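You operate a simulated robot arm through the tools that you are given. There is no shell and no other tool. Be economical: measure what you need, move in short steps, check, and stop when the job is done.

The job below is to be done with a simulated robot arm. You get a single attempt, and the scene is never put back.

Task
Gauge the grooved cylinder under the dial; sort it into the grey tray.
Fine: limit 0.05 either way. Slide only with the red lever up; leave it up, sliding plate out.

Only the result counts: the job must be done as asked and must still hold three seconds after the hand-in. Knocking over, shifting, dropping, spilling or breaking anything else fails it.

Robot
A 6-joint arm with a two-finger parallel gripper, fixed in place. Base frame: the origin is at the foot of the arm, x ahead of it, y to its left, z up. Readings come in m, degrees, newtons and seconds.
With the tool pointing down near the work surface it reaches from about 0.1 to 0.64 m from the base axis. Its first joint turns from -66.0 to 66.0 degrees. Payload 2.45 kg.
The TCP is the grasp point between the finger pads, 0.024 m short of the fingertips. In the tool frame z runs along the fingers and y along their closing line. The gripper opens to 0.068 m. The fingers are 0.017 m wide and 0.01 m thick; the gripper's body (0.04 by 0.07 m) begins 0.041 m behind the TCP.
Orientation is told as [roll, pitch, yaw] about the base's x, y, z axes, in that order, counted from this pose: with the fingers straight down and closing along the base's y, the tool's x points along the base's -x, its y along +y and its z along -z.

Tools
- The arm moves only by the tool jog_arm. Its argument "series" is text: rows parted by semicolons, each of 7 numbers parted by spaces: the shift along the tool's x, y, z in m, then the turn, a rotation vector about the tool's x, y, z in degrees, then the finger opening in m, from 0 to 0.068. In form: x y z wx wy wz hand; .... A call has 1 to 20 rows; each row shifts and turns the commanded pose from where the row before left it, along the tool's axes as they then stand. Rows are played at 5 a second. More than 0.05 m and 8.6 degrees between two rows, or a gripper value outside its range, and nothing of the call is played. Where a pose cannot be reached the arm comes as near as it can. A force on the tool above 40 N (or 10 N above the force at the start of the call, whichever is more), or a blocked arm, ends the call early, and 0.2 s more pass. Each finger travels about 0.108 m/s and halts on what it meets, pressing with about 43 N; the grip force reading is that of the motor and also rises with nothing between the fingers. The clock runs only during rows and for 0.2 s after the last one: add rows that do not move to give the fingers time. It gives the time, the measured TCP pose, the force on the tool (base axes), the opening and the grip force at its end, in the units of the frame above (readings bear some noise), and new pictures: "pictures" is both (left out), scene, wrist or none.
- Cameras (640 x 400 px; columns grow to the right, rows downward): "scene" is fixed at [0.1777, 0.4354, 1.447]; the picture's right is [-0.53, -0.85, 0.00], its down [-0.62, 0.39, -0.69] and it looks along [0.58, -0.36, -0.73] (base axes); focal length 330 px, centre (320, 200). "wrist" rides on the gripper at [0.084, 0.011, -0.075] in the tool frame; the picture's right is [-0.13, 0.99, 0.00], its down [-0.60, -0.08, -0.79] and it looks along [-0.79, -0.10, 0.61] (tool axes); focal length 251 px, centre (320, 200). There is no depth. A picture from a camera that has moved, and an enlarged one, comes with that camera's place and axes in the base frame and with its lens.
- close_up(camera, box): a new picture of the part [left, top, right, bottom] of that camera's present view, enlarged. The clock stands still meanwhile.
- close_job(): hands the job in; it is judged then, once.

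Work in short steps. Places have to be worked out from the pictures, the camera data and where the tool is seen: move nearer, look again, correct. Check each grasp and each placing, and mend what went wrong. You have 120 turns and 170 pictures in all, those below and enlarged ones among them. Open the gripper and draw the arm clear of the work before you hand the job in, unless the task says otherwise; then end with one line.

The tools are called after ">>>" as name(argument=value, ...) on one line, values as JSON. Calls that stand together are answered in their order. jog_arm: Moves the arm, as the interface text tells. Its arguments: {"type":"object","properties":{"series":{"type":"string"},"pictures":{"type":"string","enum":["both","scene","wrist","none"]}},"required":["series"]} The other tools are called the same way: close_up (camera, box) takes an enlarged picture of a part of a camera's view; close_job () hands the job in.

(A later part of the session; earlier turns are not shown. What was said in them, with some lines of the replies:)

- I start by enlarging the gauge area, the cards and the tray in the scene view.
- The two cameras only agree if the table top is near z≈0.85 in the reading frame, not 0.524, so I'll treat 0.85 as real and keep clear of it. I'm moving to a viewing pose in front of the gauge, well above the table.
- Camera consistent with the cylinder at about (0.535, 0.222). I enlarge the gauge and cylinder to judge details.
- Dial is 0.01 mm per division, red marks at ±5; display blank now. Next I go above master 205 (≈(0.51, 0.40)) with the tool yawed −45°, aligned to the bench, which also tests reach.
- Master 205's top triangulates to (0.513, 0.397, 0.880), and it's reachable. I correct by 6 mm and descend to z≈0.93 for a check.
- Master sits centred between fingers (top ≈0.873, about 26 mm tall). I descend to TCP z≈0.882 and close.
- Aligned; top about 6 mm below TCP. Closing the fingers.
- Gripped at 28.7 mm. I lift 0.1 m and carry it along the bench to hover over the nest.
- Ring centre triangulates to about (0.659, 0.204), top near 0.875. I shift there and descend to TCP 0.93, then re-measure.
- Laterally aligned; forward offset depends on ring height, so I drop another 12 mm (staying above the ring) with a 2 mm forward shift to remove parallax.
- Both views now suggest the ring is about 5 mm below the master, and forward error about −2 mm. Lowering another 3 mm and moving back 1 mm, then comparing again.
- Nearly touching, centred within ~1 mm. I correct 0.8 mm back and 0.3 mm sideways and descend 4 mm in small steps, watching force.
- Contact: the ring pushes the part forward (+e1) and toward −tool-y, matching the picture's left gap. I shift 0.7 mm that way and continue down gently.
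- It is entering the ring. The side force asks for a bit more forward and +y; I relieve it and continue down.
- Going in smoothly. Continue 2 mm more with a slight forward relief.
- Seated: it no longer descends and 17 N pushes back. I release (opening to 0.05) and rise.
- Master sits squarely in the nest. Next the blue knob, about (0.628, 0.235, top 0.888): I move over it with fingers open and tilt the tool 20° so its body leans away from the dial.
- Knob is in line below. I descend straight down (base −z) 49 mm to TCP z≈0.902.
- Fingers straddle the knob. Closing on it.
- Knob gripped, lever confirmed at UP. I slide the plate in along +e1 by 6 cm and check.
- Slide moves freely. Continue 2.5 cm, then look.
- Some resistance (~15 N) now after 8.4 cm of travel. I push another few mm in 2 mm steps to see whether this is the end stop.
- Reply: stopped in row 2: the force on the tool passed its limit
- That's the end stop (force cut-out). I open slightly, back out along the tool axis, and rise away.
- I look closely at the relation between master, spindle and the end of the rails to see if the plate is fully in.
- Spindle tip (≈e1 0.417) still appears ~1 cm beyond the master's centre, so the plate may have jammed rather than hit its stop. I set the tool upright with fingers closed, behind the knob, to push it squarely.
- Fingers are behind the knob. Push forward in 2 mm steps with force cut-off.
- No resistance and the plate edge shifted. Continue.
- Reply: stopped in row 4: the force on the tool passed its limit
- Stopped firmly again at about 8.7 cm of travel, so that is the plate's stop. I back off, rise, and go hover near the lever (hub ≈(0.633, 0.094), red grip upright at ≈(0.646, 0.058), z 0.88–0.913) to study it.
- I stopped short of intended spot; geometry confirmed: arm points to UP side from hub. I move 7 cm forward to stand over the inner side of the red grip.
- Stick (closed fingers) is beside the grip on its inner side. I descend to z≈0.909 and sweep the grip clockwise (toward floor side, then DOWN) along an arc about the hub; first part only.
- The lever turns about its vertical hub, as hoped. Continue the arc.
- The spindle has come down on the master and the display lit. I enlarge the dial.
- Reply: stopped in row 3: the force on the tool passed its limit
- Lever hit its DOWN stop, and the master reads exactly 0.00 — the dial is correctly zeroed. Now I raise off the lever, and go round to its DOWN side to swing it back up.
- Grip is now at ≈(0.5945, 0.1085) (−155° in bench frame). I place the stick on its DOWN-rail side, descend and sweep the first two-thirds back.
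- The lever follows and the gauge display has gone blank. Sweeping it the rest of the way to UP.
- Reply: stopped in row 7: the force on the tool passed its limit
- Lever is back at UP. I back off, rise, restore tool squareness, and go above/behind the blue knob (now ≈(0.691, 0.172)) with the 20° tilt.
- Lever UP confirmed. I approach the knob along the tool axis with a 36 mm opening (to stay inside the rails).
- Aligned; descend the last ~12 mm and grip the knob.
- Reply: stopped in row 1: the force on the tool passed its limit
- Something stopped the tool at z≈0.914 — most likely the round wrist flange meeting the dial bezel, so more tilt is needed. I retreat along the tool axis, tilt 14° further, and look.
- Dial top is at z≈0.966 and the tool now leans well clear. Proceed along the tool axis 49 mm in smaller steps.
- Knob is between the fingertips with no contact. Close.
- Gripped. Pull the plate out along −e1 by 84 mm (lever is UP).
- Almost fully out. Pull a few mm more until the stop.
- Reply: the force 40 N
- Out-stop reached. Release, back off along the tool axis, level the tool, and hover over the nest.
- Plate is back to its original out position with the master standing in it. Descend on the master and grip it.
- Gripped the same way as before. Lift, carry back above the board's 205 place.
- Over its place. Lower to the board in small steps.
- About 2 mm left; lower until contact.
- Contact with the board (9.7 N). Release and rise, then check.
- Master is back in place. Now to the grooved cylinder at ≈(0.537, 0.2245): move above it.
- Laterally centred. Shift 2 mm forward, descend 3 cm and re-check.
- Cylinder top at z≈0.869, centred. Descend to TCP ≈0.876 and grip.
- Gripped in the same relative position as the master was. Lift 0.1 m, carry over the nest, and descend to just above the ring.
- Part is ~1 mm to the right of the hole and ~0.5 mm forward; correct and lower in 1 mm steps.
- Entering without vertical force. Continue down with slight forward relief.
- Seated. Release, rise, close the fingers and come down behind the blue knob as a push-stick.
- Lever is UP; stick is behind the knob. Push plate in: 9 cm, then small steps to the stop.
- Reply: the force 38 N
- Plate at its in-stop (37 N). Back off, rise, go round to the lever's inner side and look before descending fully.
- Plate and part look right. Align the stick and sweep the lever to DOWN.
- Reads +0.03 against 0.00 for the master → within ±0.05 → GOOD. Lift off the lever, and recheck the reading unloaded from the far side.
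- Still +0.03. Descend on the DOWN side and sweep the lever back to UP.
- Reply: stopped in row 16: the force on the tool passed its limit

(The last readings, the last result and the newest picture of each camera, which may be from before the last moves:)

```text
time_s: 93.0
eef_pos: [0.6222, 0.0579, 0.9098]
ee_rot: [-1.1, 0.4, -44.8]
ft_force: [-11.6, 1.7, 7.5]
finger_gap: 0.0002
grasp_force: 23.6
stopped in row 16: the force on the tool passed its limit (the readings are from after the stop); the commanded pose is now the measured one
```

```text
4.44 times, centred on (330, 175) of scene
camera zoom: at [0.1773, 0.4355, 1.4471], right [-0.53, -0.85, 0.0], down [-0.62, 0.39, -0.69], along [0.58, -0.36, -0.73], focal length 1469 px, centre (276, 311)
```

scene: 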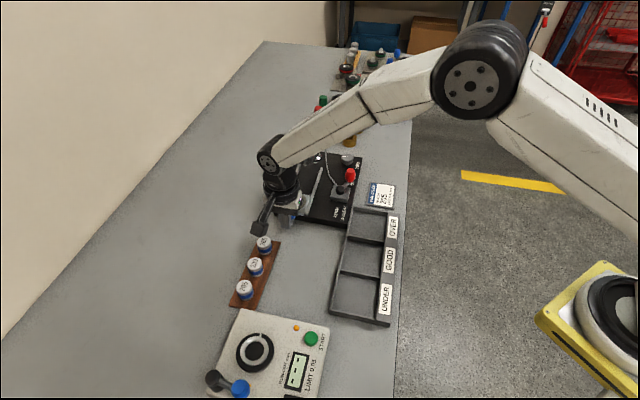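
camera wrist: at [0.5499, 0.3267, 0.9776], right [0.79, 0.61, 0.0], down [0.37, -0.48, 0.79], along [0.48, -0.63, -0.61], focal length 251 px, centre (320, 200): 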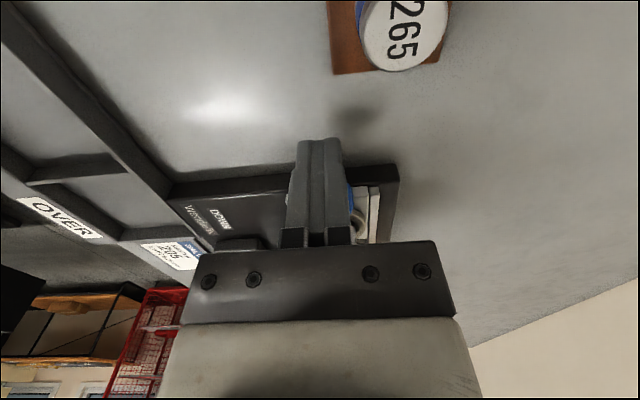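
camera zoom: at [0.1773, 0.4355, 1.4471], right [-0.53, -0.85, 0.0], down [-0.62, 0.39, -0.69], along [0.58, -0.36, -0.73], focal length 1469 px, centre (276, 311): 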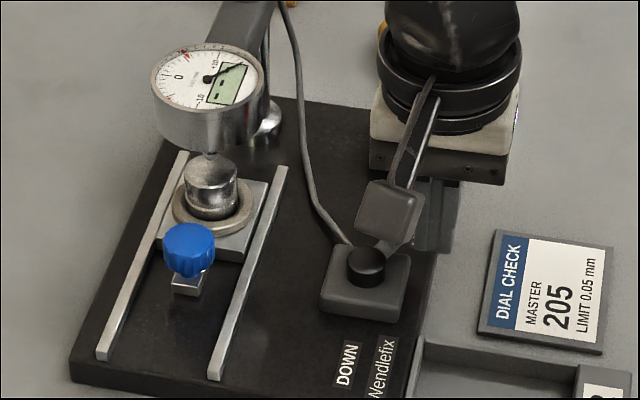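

Lever UP again. Retreat upward, move behind/above the knob, tilt 34° and come to the pre-grip pose used before.

>>> jog_arm(series="0.01 -0.002 0 0 0 0 0; 0 0 -0.035 -1.1 -0.4 0 0; 0 0 -0.035 0 0 0 0; 0 0 -0.035 0 0 0 0.02; 0.03 0.03 0 0 0 0 0.036; 0.03 0.035 0 0 0 0 0.036; 0.029 0.035 0 0 0 0 0.036; 0 0.0315 0 0 0 0 0.036; 0 0 0 0 -6.86 0 0.036; 0 0 0 0 -6.86 0 0.036; 0 0 0 0 -6.86 0 0.036; 0 0 0 0 -6.86 0 0.036; 0 0 0 0 -6.86 0 0.036; 0.0051 0 0.0387 0 0 0 0.036; 0.0051 0 0.0386 0 0 0 0.036; 0 0 0 0 0 0 0.036", pictures="wrist")

>>> close_up(camera="wrist", box=[240, 60, 400, 260])

>>> close_up(camera="scene", box=[265, 130, 375, 220])

```text
time_s: 96.4
eef_pos: [0.6699, 0.1952, 0.943]
ee_rot: [0.1, -34.4, -44.9]
ft_force: [-0.1, -0.4, -0.1]
finger_gap: 0.0358
grasp_force: 0.1
camera wrist: at [0.5979, 0.2817, 0.9578], right [0.77, 0.63, 0.07], down [-0.02, -0.09, 1.0], along [0.63, -0.77, -0.06], focal length 251 px, centre (320, 200)
```

wrist: 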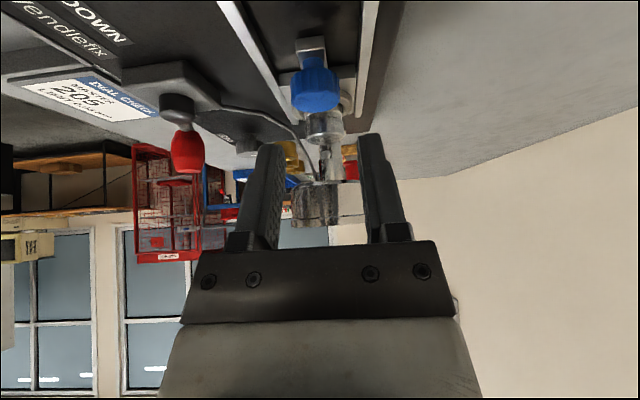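

```text
2.00 times, centred on (320, 160) of wrist
camera zoom: at [0.5979, 0.2817, 0.9578], right [0.77, 0.63, 0.07], down [-0.02, -0.09, 1.0], along [0.63, -0.77, -0.06], focal length 503 px, centre (320, 280)
```

zoom: 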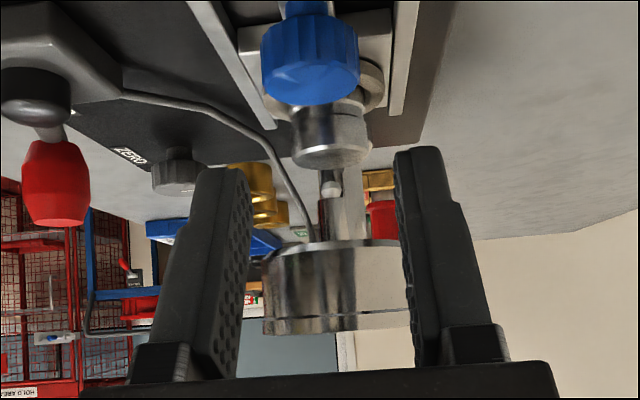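

```text
4.44 times, centred on (320, 175) of scene
camera zoom: at [0.1778, 0.4354, 1.447], right [-0.53, -0.85, 0.0], down [-0.62, 0.39, -0.69], along [0.58, -0.36, -0.73], focal length 1469 px, centre (320, 311)
```

zoom: 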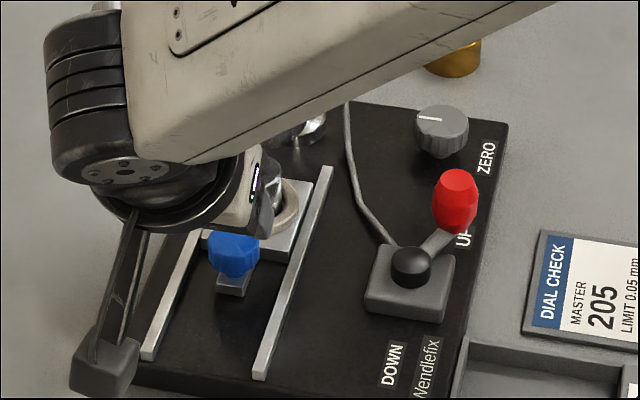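

Knob sits ~2 mm left of centre; shift and advance 46 mm, then grip.

>>> jog_arm(series="0 -0.0018 0.014 0 0 0 0.036; 0 0 0.012 0 0 0 0.036; 0 0 0.008 0 0 0 0.036; 0 0 0.007 0 0 0 0.036; 0 0 0.005 0 0 0 0.036; 0 0 0 0 0 0 0.036; 0 0 0 0 0 0 0.02; 0 0 0 0 0 0 0.015; 0 0 0 0 0 0 0.015; 0 0 0 0 0 0 0.015", pictures="wrist")

```text
time_s: 98.6
eef_pos: [0.6875, 0.1759, 0.9072]
ee_rot: [0.1, -34.4, -44.7]
ft_force: [-3.7, -3.1, 1.1]
finger_gap: 0.0277
grasp_force: 42.5
camera wrist: at [0.6154, 0.2619, 0.9206], right [0.77, 0.63, 0.07], down [-0.02, -0.09, 1.0], along [0.63, -0.77, -0.06], focal length 251 px, centre (320, 200)
```

wrist: 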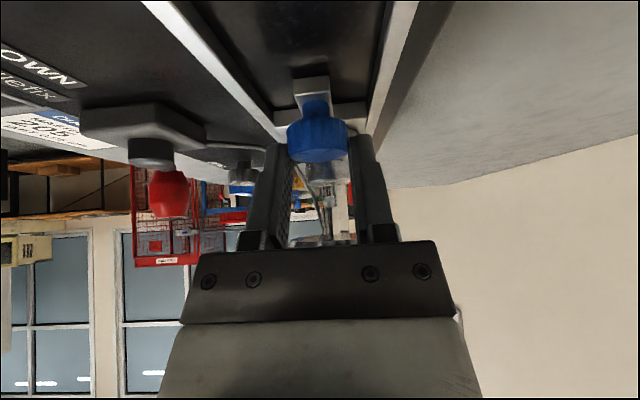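

Knob gripped. Pull the plate out to the stop.

>>> jog_arm(series="0.00866 -0.0003 -0.00593 0 0 0 0.015; 0.00866 0 -0.00593 0 0 0 0.015; 0.00866 0 -0.00593 0 0 0 0.015; 0.00866 0 -0.00593 0 0 0 0.015; 0.00866 0 -0.00593 0 0 0 0.015; 0.00866 0 -0.00593 0 0 0 0.015; 0.00866 0 -0.00593 0 0 0 0.015; 0.00866 0 -0.00593 0 0 0 0.015; 0.00124 0 -0.00085 0 0 0 0.015; 0.00124 0 -0.00085 0 0 0 0.015; 0.00124 0 -0.00085 0 0 0 0.015; 0.00124 0 -0.00085 0 0 0 0.015; 0.00124 0 -0.00085 0 0 0 0.015; 0.00124 0 -0.00085 0 0 0 0.015; 0 0 0 0 0 0 0.015", pictures="wrist")

```text
time_s: 102.0
eef_pos: [0.6241, 0.2402, 0.9068]
ee_rot: [0.3, -34.6, -45.0]
ft_force: [10.3, -2.2, -7.3]
finger_gap: 0.0276
grasp_force: 42.6
stopped in row 15: the force on the tool passed its limit (the readings are from after the stop); the commanded pose is now the measured one
camera wrist: at [0.5516, 0.3257, 0.9204], right [0.77, 0.63, 0.08], down [-0.03, -0.09, 1.0], along [0.63, -0.77, -0.06], focal length 251 px, centre (320, 200)
```

wrist: 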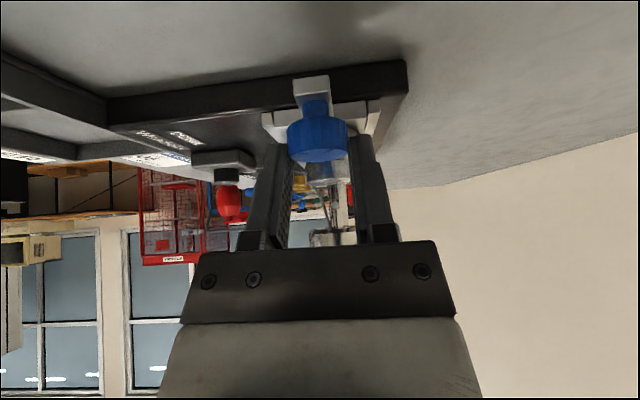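

Out-stop reached. Release, back off, level and hover above the nest.

>>> jog_arm(series="0 0 0 0 0 0 0.036; 0 0 0 0 0 0 0.036; 0 0 -0.03 0 0 0 0.04; 0 0 -0.03 0 0 0 0.04; 0 0 -0.03 0 0 0 0.04; 0 0 0 0 6.9 0 0.05; 0 0 0 0 6.9 0 0.05; 0 0 0 0 6.9 0 0.05; 0 0 0 0 6.9 0 0.05; 0 0 0 0 6.9 0 0.05; -0.035 -0.001 0 0 0 0 0.05; -0.035 0 0 0 0 0 0.05; -0.03 0 0 0 0 0 0.05; 0 0 0 0 0 0 0.05", pictures="none")

>>> close_up(camera="wrist", box=[240, 0, 400, 200])

>>> close_up(camera="scene", box=[255, 140, 375, 230])

```text
time_s: 105.0
eef_pos: [0.6557, 0.2036, 0.9816]
ee_rot: [0.3, -0.1, -44.9]
ft_force: [-0.2, -0.9, 0.3]
finger_gap: 0.0499
grasp_force: 0.0
```

```text
2.00 times, centred on (320, 100) of wrist
camera zoom: at [0.6052, 0.2705, 1.0561], right [0.79, 0.61, 0.0], down [0.37, -0.48, 0.79], along [0.49, -0.63, -0.61], focal length 503 px, centre (320, 400)
```

zoom: 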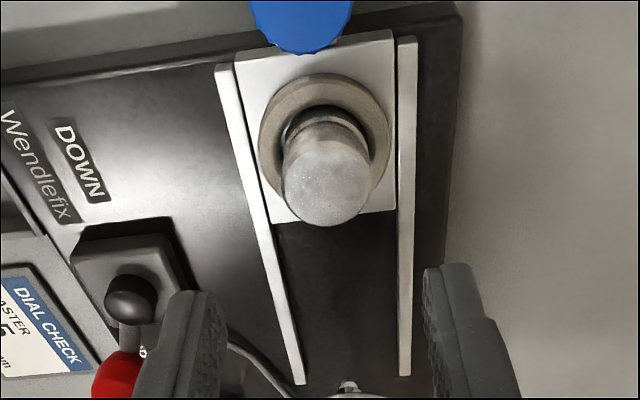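

```text
4.44 times, centred on (315, 185) of scene
camera zoom: at [0.1778, 0.4354, 1.447], right [-0.53, -0.85, 0.0], down [-0.62, 0.39, -0.69], along [0.58, -0.36, -0.73], focal length 1469 px, centre (342, 267)
```

zoom: 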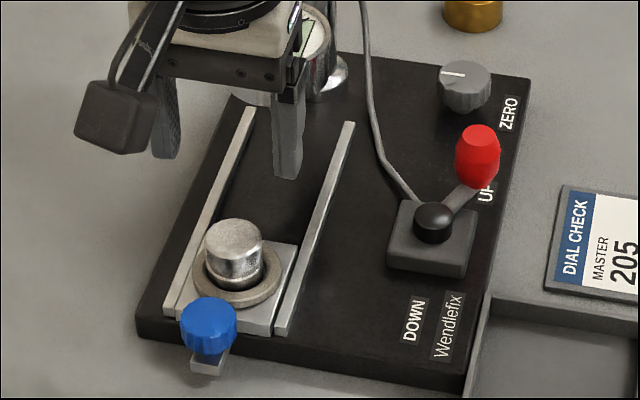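

Part is in the nest, plate out. Descend and grip it.

>>> jog_arm(series="0 0.002 0.025 0 0 0 0.05; 0 0 0.025 0 0 0 0.05; 0 0 0.015 0 0 0 0.05; 0 0 0.0085 0 0 0 0.05; 0 0 0 0 0 0 0.05; 0 0 0 0 0 0 0.02; 0 0 0 0 0 0 0.02; 0 0 0 0 0 0 0.02; 0 0 -0.02 0 0 0 0.02; 0 0 -0.03 0 0 0 0.02; 0 0 -0.03 0 0 0 0.02; 0 0 0 0 0 0 0.02")

>>> close_up(camera="scene", box=[320, 190, 420, 330])

```text
time_s: 107.6
eef_pos: [0.6585, 0.206, 0.9886]
ee_rot: [0.2, -0.2, -44.9]
ft_force: [0.0, -0.3, -1.3]
finger_gap: 0.0283
grasp_force: 42.0
camera wrist: at [0.6057, 0.2722, 1.0628], right [0.79, 0.61, 0.0], down [0.37, -0.48, 0.79], along [0.49, -0.63, -0.61], focal length 251 px, centre (320, 200)
```

scene: 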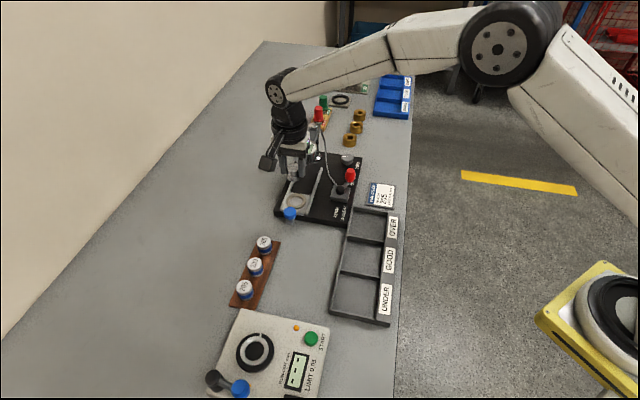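
wrist: 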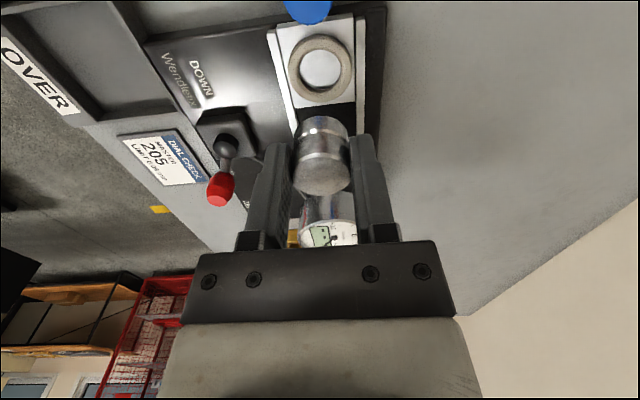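

```text
2.86 times, centred on (370, 260) of scene
camera zoom: at [0.1778, 0.4354, 1.447], right [-0.53, -0.85, 0.0], down [-0.62, 0.39, -0.69], along [0.58, -0.36, -0.73], focal length 944 px, centre (177, 29)
```

zoom: 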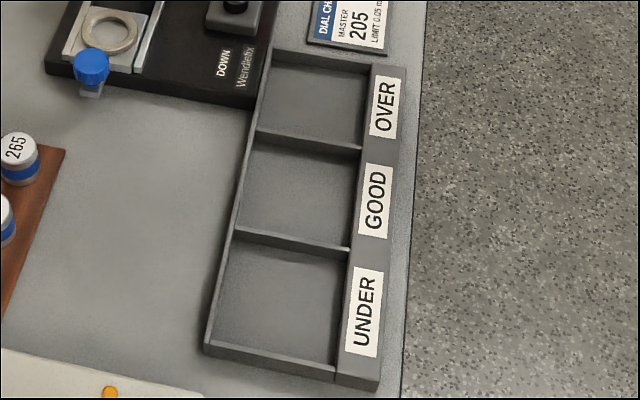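

Part in hand. GOOD compartment centre projects to about (0.457, 0.155); carry it there at this height and look.

>>> jog_arm(series="0.0213 -0.0357 0 0 0 0 0.02; 0.0213 -0.0357 0 0 0 0 0.02; 0.0213 -0.0357 0 0 0 0 0.02; 0.0213 -0.0357 0 0 0 0 0.02; 0.0212 -0.0358 0.02 0 0 0 0.02; 0 0 0.02 0 0 0 0.02; 0 0 0 0 0 0 0.02")

>>> close_up(camera="scene", box=[320, 190, 420, 330])

```text
time_s: 109.2
eef_pos: [0.4567, 0.155, 0.948]
ee_rot: [0.2, -0.1, -44.9]
ft_force: [0.0, 0.2, 0.4]
finger_gap: 0.0284
grasp_force: 43.2
camera wrist: at [0.405, 0.2211, 1.0221], right [0.79, 0.61, 0.0], down [0.37, -0.48, 0.79], along [0.49, -0.63, -0.61], focal length 251 px, centre (320, 200)
```

scene: 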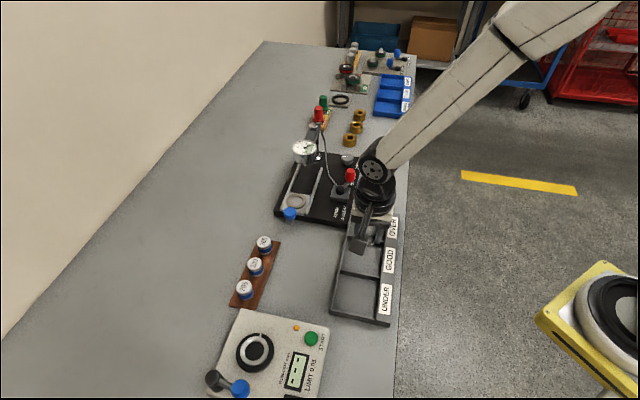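
wrist: 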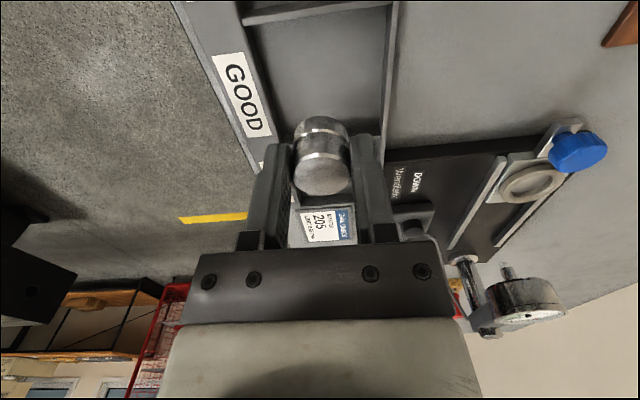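

```text
2.86 times, centred on (370, 260) of scene
camera zoom: at [0.1777, 0.4354, 1.447], right [-0.53, -0.85, 0.0], down [-0.62, 0.39, -0.69], along [0.58, -0.36, -0.73], focal length 944 px, centre (177, 29)
```

zoom: 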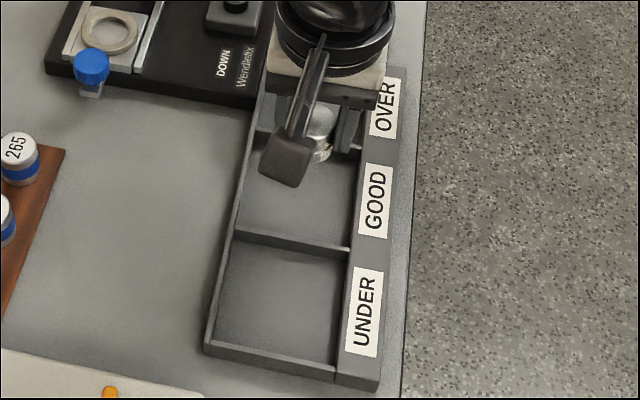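

Well centred along the tray; shift 4 mm in +y and lower toward the tray floor.

>>> jog_arm(series="0 0.004 0.02 0 0 0 0.02; 0 0 0.02 0 0 0 0.02; 0 0 0.018 0 0 0 0.02; 0 0 0 0 0 0 0.02")

>>> close_up(camera="scene", box=[330, 210, 410, 290])

```text
time_s: 110.2
eef_pos: [0.4602, 0.1576, 0.8907]
ee_rot: [0.2, -0.1, -44.9]
ft_force: [0.3, -0.3, -0.2]
finger_gap: 0.0284
grasp_force: 42.7
camera wrist: at [0.4078, 0.2241, 0.9642], right [0.79, 0.61, 0.0], down [0.37, -0.48, 0.79], along [0.49, -0.63, -0.61], focal length 251 px, centre (320, 200)
```

scene: 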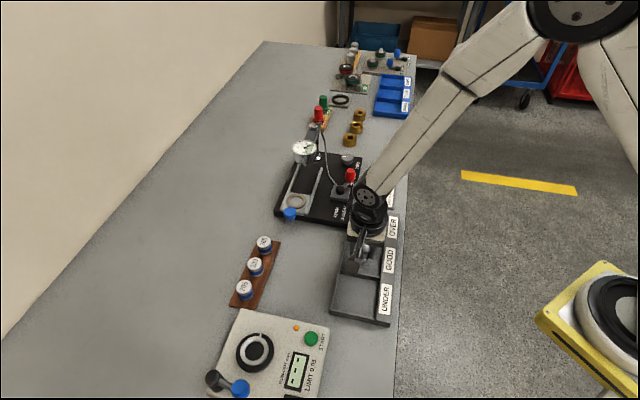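
wrist: 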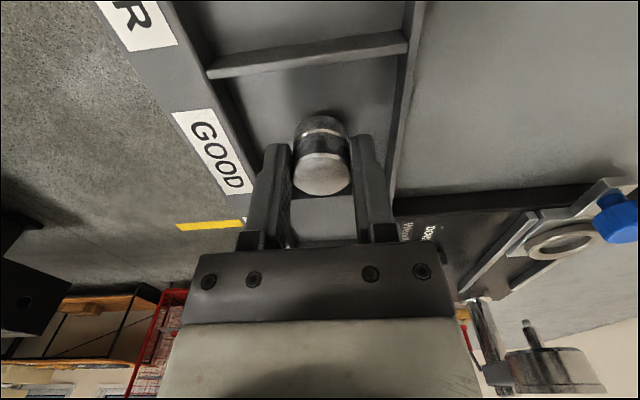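

```text
5.00 times, centred on (370, 250) of scene
camera zoom: at [0.1778, 0.4354, 1.447], right [-0.53, -0.85, 0.0], down [-0.62, 0.39, -0.69], along [0.58, -0.36, -0.73], focal length 1653 px, centre (70, -50)
```

zoom: 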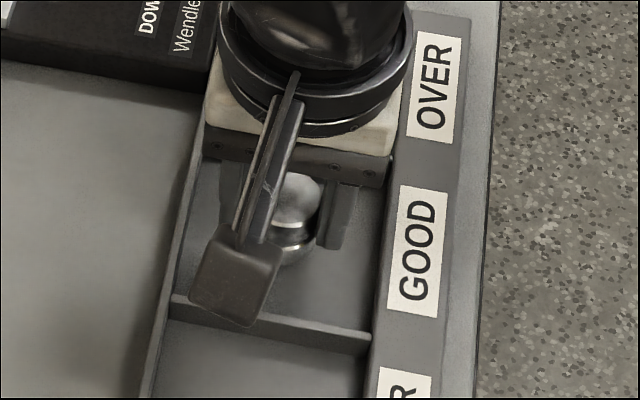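

In the GOOD compartment, fingers clear of the walls. Lower in small steps until contact.

>>> jog_arm(series="0 0 0.006 0 0 0 0.02; 0 0 0.002 0 0 0 0.02; 0 0 0.001 0 0 0 0.02; 0 0 0.001 0 0 0 0.02; 0 0 0.001 0 0 0 0.02; 0 0 0 0 0 0 0.02", pictures="none")

```text
time_s: 111.4
eef_pos: [0.4594, 0.1588, 0.8805]
ee_rot: [0.3, -0.2, -44.9]
ft_force: [-2.4, -0.9, 10.6]
finger_gap: 0.0281
grasp_force: 42.8
stopped in row 5: the force on the tool passed its limit (the readings are from after the stop); the commanded pose is now the measured one
```

Contact with the tray floor. Release gently, rise, and inspect.

>>> jog_arm(series="0 0 0 0 0 0 0.034; 0 0 0 0 0 0 0.04; 0 0 0 0 0 0 0.04; 0 0 -0.03 0 0 0 0.04; 0 0 -0.04 0 0 0 0.04; 0 0 -0.04 0 0 0 0.05; 0 0 -0.045 0 0 0 0.05; -0.04 -0.03 -0.01 0 0 0 0.05; 0 0 0 0 0 0 0.05")

>>> close_up(camera="scene", box=[330, 200, 420, 290])

>>> close_up(camera="scene", box=[225, 130, 385, 320])

```text
refused: row 8 steps farther than a row can; nothing moved
```

```text
4.44 times, centred on (375, 245) of scene
camera zoom: at [0.1775, 0.4354, 1.4471], right [-0.53, -0.85, 0.0], down [-0.62, 0.39, -0.69], along [0.58, -0.36, -0.73], focal length 1469 px, centre (76, 0)
```

zoom: 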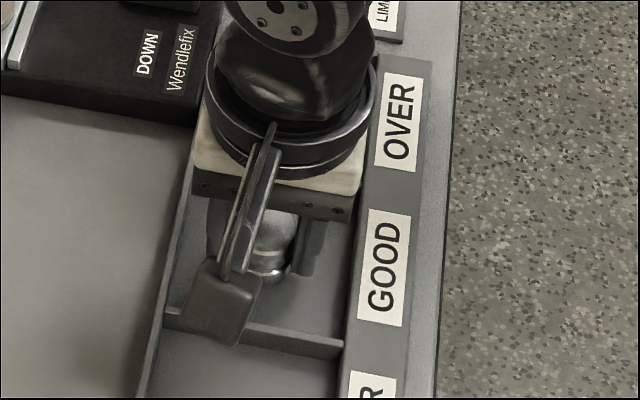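

```text
2.11 times, centred on (305, 225) of scene
camera zoom: at [0.1775, 0.4354, 1.4471], right [-0.53, -0.85, 0.0], down [-0.62, 0.39, -0.69], along [0.58, -0.36, -0.73], focal length 696 px, centre (352, 147)
```

zoom: 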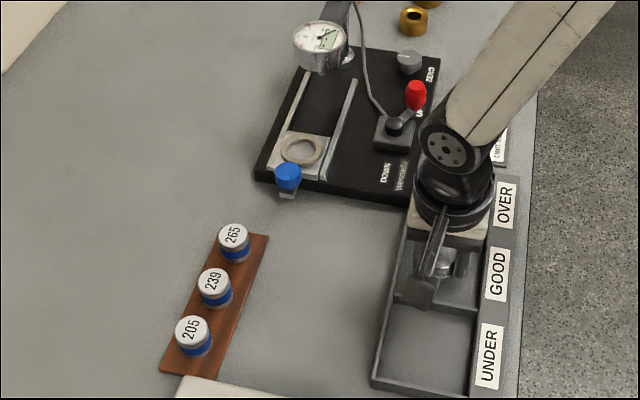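

The last row was a touch too long so nothing moved; repeating with a shorter one.

>>> jog_arm(series="0 0 0 0 0 0 0.034; 0 0 0 0 0 0 0.04; 0 0 0 0 0 0 0.04; 0 0 -0.03 0 0 0 0.04; 0 0 -0.04 0 0 0 0.04; 0 0 -0.04 0 0 0 0.05; 0 0 -0.045 0 0 0 0.05; -0.03 -0.03 0 0 0 0 0.05; -0.03 -0.03 0 0 0 0 0.05; 0 0 0 0 0 0 0.05")

>>> close_up(camera="scene", box=[330, 200, 420, 290])

>>> close_up(camera="scene", box=[225, 130, 385, 320])

```text
time_s: 113.6
eef_pos: [0.4598, 0.0717, 1.0366]
ee_rot: [0.3, -0.2, -44.9]
ft_force: [0.5, -0.1, -0.3]
finger_gap: 0.0502
grasp_force: 0.1
camera wrist: at [0.4075, 0.1384, 1.1099], right [0.79, 0.61, 0.01], down [0.37, -0.48, 0.79], along [0.49, -0.63, -0.61], focal length 251 px, centre (320, 200)
```

scene: 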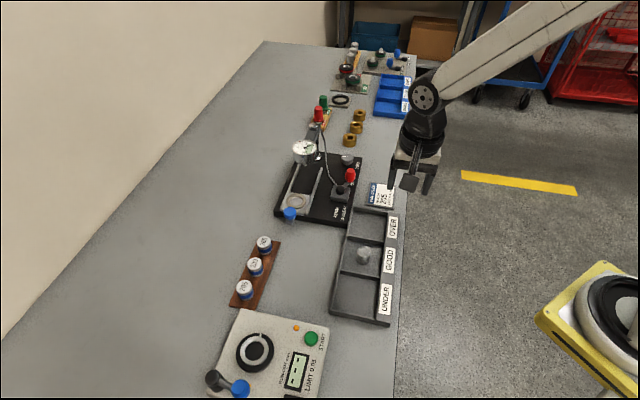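
wrist: 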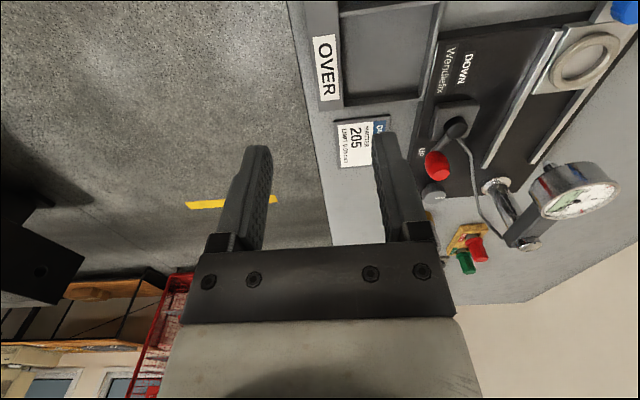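

```text
4.44 times, centred on (375, 245) of scene
camera zoom: at [0.1778, 0.4354, 1.447], right [-0.53, -0.85, 0.0], down [-0.62, 0.39, -0.69], along [0.58, -0.36, -0.73], focal length 1469 px, centre (76, 0)
```

zoom: 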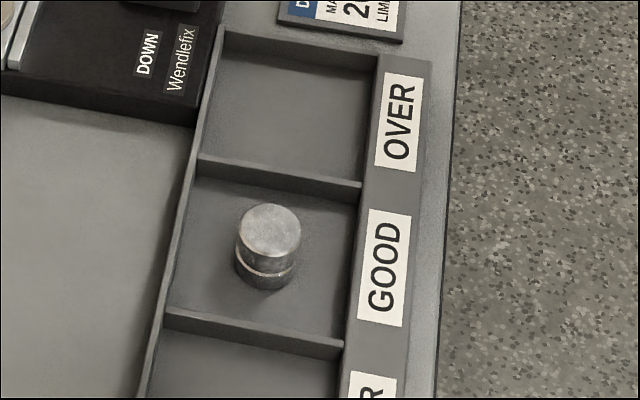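

```text
2.11 times, centred on (305, 225) of scene
camera zoom: at [0.1778, 0.4354, 1.447], right [-0.53, -0.85, 0.0], down [-0.62, 0.39, -0.69], along [0.58, -0.36, -0.73], focal length 696 px, centre (352, 147)
```

zoom: 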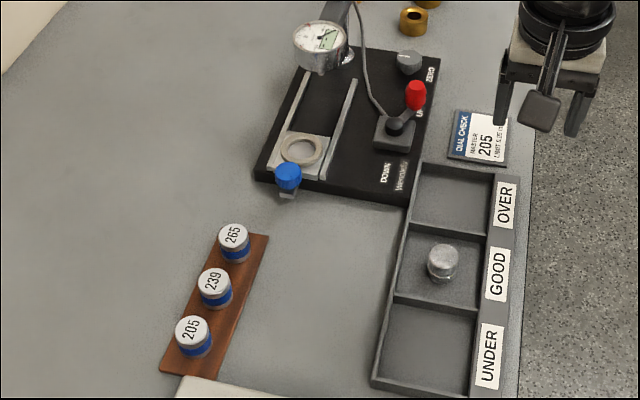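

The part stands in the GOOD compartment, the plate is out, the lever is at UP, the masters are in place and the arm is clear. Handing in.

>>> close_job()

```text
The job is handed in.
```

I gauged the grooved cylinder at +0.03 mm, with master 205 reading 0.00, and placed it in the grey tray's GOOD compartment. The lever is up, the plate is out and master 205 is back on its board. The gripper lightly hit something near the dial once, with no visible effect. The work surface measured about z = 0.845, not the stated 0.524, and I worked to the measured height.
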